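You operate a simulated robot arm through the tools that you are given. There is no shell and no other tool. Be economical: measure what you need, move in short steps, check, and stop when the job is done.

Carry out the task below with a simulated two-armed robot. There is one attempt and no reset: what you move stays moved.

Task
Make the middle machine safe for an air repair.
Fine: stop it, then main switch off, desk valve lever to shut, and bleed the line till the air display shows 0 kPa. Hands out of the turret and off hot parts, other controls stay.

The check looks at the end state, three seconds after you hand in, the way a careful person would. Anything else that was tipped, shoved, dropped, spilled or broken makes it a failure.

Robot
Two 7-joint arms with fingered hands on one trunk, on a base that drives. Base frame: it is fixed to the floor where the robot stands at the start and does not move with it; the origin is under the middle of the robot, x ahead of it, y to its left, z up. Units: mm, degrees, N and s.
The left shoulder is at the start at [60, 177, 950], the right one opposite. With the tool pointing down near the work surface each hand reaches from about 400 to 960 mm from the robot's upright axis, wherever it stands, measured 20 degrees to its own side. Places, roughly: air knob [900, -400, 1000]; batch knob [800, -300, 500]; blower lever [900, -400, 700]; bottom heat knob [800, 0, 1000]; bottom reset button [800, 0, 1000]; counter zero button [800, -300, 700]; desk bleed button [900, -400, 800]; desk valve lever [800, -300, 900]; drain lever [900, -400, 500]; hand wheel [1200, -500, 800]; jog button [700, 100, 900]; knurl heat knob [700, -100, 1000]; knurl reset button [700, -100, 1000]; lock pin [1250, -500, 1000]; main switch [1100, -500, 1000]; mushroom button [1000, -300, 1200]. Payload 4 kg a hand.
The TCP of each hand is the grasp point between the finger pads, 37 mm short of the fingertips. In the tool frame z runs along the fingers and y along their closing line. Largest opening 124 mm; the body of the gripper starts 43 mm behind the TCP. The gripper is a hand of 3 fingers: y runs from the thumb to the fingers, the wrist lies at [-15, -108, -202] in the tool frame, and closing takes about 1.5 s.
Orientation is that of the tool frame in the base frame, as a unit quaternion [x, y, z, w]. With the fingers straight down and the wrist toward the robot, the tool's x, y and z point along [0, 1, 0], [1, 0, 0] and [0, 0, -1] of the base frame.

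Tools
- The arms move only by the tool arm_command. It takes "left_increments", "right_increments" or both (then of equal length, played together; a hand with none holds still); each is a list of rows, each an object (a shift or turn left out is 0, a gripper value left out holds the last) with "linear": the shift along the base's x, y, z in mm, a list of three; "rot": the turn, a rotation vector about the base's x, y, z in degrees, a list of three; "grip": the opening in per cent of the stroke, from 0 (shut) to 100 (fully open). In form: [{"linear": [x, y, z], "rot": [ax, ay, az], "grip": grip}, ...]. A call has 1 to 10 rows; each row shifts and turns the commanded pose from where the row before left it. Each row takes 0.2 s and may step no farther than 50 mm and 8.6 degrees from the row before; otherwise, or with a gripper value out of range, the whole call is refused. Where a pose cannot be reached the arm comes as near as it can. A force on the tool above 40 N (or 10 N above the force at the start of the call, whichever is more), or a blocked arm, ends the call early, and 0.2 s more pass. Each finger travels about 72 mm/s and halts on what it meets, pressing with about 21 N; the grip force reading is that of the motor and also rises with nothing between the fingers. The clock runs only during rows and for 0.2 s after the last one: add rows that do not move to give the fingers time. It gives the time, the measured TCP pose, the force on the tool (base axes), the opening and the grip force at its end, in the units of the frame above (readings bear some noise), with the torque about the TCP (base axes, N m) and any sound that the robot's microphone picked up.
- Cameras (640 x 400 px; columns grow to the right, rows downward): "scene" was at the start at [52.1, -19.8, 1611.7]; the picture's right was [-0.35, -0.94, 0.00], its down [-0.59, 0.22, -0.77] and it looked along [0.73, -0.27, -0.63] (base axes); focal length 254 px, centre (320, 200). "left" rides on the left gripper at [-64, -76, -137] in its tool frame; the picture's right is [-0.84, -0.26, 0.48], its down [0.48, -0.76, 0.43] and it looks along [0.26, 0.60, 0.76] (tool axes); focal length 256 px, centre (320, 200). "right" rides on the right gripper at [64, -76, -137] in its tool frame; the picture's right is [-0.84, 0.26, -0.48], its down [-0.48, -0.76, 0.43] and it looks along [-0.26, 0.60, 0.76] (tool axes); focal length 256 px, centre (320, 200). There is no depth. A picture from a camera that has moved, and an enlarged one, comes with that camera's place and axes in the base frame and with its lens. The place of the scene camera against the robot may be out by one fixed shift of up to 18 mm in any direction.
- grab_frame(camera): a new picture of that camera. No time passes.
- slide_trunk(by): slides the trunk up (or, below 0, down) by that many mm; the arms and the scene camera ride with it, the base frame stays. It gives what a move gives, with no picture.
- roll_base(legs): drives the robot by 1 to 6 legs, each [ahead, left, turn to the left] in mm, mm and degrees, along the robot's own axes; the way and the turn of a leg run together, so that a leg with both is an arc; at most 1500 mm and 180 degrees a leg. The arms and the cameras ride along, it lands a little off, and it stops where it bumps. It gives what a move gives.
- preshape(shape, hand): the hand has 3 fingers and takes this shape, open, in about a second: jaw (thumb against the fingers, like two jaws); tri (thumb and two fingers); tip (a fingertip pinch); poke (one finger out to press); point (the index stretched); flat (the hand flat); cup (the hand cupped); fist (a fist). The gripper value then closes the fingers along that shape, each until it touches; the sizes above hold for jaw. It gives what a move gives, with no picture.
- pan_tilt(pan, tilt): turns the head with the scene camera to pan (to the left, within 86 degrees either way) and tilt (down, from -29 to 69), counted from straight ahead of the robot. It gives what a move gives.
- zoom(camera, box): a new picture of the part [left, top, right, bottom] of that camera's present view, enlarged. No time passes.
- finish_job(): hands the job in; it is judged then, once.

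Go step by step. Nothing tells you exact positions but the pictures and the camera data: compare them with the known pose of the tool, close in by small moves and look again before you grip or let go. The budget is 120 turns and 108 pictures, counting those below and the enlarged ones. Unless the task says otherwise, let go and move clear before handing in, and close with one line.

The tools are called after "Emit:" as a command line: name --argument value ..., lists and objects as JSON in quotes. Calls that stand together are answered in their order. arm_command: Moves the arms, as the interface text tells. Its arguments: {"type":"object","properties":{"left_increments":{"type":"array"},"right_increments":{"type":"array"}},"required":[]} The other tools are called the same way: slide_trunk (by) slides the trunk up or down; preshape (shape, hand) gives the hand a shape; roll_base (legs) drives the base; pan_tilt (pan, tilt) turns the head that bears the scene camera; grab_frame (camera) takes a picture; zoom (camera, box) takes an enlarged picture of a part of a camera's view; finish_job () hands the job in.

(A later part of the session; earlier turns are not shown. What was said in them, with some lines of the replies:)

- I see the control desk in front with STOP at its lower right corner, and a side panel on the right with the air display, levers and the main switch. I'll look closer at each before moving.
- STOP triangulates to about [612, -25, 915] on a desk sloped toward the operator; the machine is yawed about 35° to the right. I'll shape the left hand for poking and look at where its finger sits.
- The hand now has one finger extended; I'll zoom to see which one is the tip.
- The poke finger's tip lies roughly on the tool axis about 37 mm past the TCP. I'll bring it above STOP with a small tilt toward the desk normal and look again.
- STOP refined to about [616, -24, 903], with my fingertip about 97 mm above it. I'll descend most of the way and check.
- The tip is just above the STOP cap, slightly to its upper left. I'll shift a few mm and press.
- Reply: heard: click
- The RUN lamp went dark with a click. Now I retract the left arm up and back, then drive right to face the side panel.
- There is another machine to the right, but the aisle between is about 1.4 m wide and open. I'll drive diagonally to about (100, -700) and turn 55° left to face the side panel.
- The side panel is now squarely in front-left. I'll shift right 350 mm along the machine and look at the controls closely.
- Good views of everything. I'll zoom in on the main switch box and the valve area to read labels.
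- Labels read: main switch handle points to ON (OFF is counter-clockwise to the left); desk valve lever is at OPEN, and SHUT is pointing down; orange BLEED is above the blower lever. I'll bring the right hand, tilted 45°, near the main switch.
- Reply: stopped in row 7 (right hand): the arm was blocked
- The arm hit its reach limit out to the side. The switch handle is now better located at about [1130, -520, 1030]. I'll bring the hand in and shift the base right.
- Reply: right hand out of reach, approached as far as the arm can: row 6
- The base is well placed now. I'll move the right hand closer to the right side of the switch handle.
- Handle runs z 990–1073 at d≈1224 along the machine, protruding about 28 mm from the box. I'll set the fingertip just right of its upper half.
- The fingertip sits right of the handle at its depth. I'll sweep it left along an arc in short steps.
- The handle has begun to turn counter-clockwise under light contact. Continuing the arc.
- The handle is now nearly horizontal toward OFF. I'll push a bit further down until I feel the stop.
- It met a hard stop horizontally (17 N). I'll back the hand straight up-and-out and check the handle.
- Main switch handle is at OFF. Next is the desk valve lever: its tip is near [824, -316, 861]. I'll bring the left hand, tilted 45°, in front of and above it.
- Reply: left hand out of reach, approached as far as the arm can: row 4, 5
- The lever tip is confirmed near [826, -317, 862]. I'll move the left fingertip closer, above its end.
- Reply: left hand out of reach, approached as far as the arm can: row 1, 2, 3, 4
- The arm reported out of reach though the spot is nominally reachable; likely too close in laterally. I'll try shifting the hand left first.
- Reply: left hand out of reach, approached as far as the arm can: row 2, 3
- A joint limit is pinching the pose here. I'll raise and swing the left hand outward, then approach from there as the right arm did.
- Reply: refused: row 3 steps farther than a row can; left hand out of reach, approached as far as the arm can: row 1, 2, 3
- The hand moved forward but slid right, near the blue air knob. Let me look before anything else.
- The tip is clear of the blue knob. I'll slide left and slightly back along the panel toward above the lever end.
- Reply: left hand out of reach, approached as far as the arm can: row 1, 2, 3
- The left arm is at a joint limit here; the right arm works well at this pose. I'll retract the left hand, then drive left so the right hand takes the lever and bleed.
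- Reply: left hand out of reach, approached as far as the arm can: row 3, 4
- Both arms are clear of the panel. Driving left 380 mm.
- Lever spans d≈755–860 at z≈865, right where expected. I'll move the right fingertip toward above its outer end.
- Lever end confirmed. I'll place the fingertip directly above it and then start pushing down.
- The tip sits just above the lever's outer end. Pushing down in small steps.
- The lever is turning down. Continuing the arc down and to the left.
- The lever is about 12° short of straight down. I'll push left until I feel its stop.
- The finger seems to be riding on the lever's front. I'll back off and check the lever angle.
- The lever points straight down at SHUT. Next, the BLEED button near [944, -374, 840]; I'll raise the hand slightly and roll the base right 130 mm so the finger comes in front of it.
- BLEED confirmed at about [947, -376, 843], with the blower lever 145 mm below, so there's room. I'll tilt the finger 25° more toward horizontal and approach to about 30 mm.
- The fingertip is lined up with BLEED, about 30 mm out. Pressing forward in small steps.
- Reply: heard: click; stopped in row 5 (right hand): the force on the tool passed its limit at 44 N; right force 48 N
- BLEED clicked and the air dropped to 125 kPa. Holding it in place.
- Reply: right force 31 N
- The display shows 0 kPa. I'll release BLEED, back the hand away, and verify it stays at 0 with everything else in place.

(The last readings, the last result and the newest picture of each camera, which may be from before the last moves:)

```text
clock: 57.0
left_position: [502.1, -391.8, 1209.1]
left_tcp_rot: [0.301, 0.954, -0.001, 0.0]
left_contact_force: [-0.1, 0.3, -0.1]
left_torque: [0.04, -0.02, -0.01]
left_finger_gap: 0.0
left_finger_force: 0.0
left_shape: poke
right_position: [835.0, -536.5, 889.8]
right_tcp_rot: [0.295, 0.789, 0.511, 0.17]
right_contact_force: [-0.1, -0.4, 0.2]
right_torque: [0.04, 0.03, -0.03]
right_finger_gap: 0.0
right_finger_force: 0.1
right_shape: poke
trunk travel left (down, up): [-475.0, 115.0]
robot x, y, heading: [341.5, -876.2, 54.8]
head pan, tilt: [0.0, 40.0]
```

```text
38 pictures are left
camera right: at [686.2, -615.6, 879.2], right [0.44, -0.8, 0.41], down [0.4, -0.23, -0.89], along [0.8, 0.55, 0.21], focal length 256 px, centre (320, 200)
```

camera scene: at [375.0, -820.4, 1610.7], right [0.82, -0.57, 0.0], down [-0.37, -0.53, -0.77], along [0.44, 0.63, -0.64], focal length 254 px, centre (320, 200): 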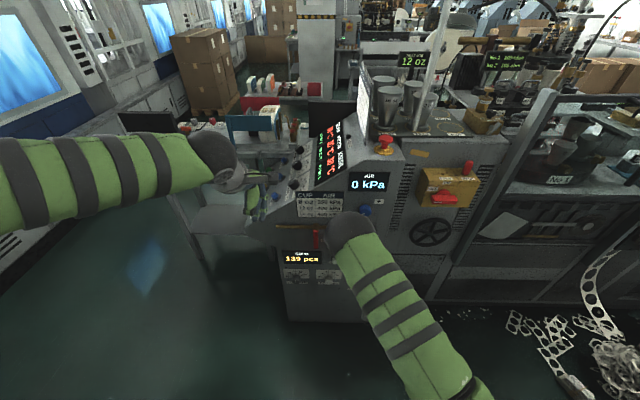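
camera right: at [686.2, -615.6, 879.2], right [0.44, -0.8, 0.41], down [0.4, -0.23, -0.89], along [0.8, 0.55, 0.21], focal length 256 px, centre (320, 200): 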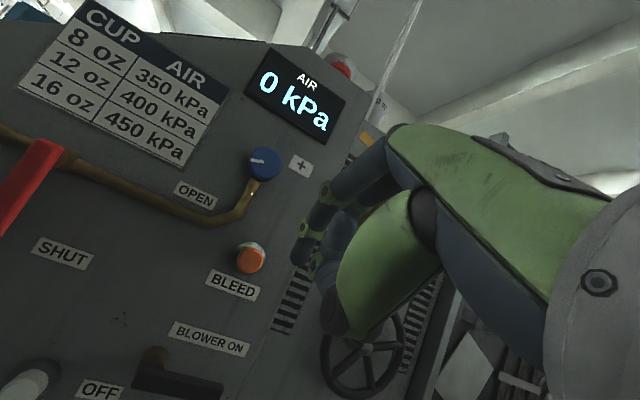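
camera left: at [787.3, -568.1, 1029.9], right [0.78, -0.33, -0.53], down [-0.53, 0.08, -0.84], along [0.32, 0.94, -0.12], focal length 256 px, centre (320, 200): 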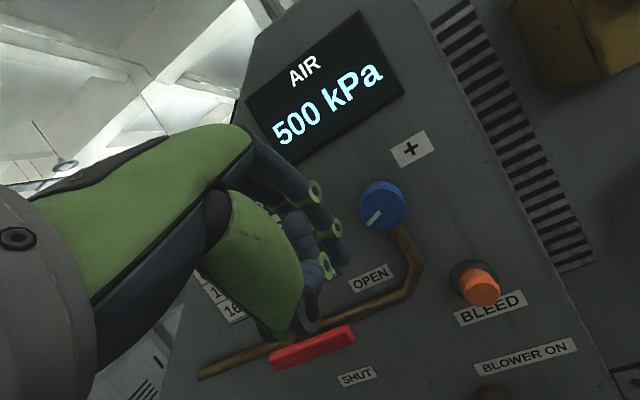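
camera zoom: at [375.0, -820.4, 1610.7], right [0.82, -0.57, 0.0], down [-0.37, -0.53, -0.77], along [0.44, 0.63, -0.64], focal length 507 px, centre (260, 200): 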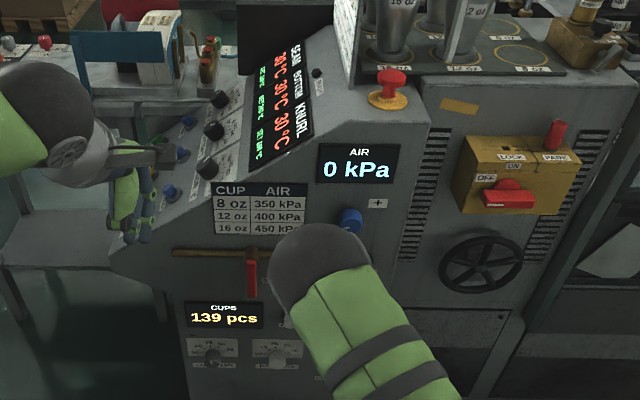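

The air stays at 0 kPa, the valve is at SHUT, the main switch is at OFF and STOP is done. I'll back the robot off a little for clearance and check once more.

Emit:
roll_base --legs '[[-150, 0, 0]]'

Emit:
grab_frame --camera "scene"

Emit:
zoom --camera "scene" --box '[220, 60, 480, 260]'

```text
clock: 58.4
left_position: [414.6, -516.1, 1210.6]
left_tcp_rot: [0.3, 0.954, 0.001, 0.001]
left_contact_force: [-0.8, 0.2, 0.4]
left_torque: [0.02, 0.0, 0.01]
left_finger_gap: 0.0
left_finger_force: 0.1
left_shape: poke
right_position: [749.6, -660.9, 889.7]
right_tcp_rot: [0.295, 0.789, 0.511, 0.17]
right_contact_force: [0.0, 0.5, 0.8]
right_torque: [-0.03, -0.02, -0.02]
right_finger_gap: 0.2
right_finger_force: 0.0
right_shape: poke
trunk travel left (down, up): [-475.0, 115.0]
robot x, y, heading: [254.1, -997.8, 55.1]
head pan, tilt: [0.0, 40.0]
```

```text
37 pictures are left
camera scene: at [288.0, -944.9, 1610.8], right [0.82, -0.57, 0.0], down [-0.37, -0.53, -0.77], along [0.44, 0.63, -0.64], focal length 254 px, centre (320, 200)
```

scene: 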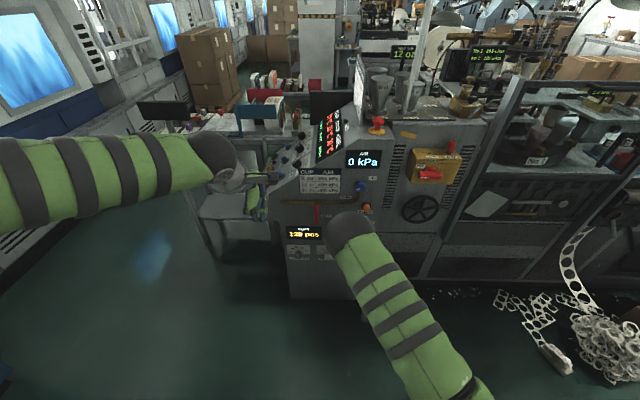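

```text
2.00 times, centred on (350, 160) of scene
camera zoom: at [288.0, -944.9, 1610.8], right [0.82, -0.57, 0.0], down [-0.37, -0.53, -0.77], along [0.44, 0.63, -0.64], focal length 507 px, centre (260, 280)
```

zoom: 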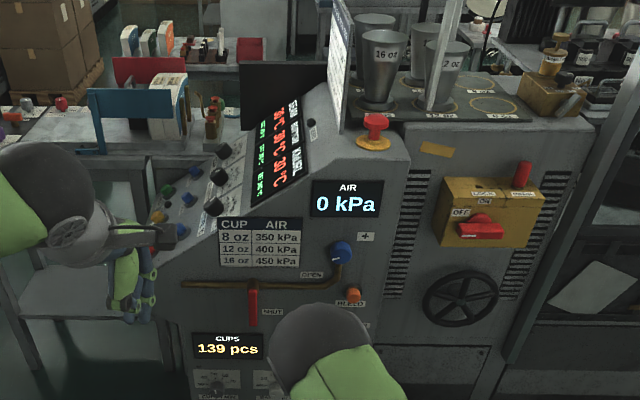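

Everything is in its final state and the robot is clear, so I'm handing in.

Emit:
finish_job

```text
The job is handed in.
```

The middle machine is stopped, its main switch is at OFF, the desk valve lever is at SHUT, and the line is bled to 0 kPa. The display stayed at 0 after I let go of the bleed button, and both hands are clear.
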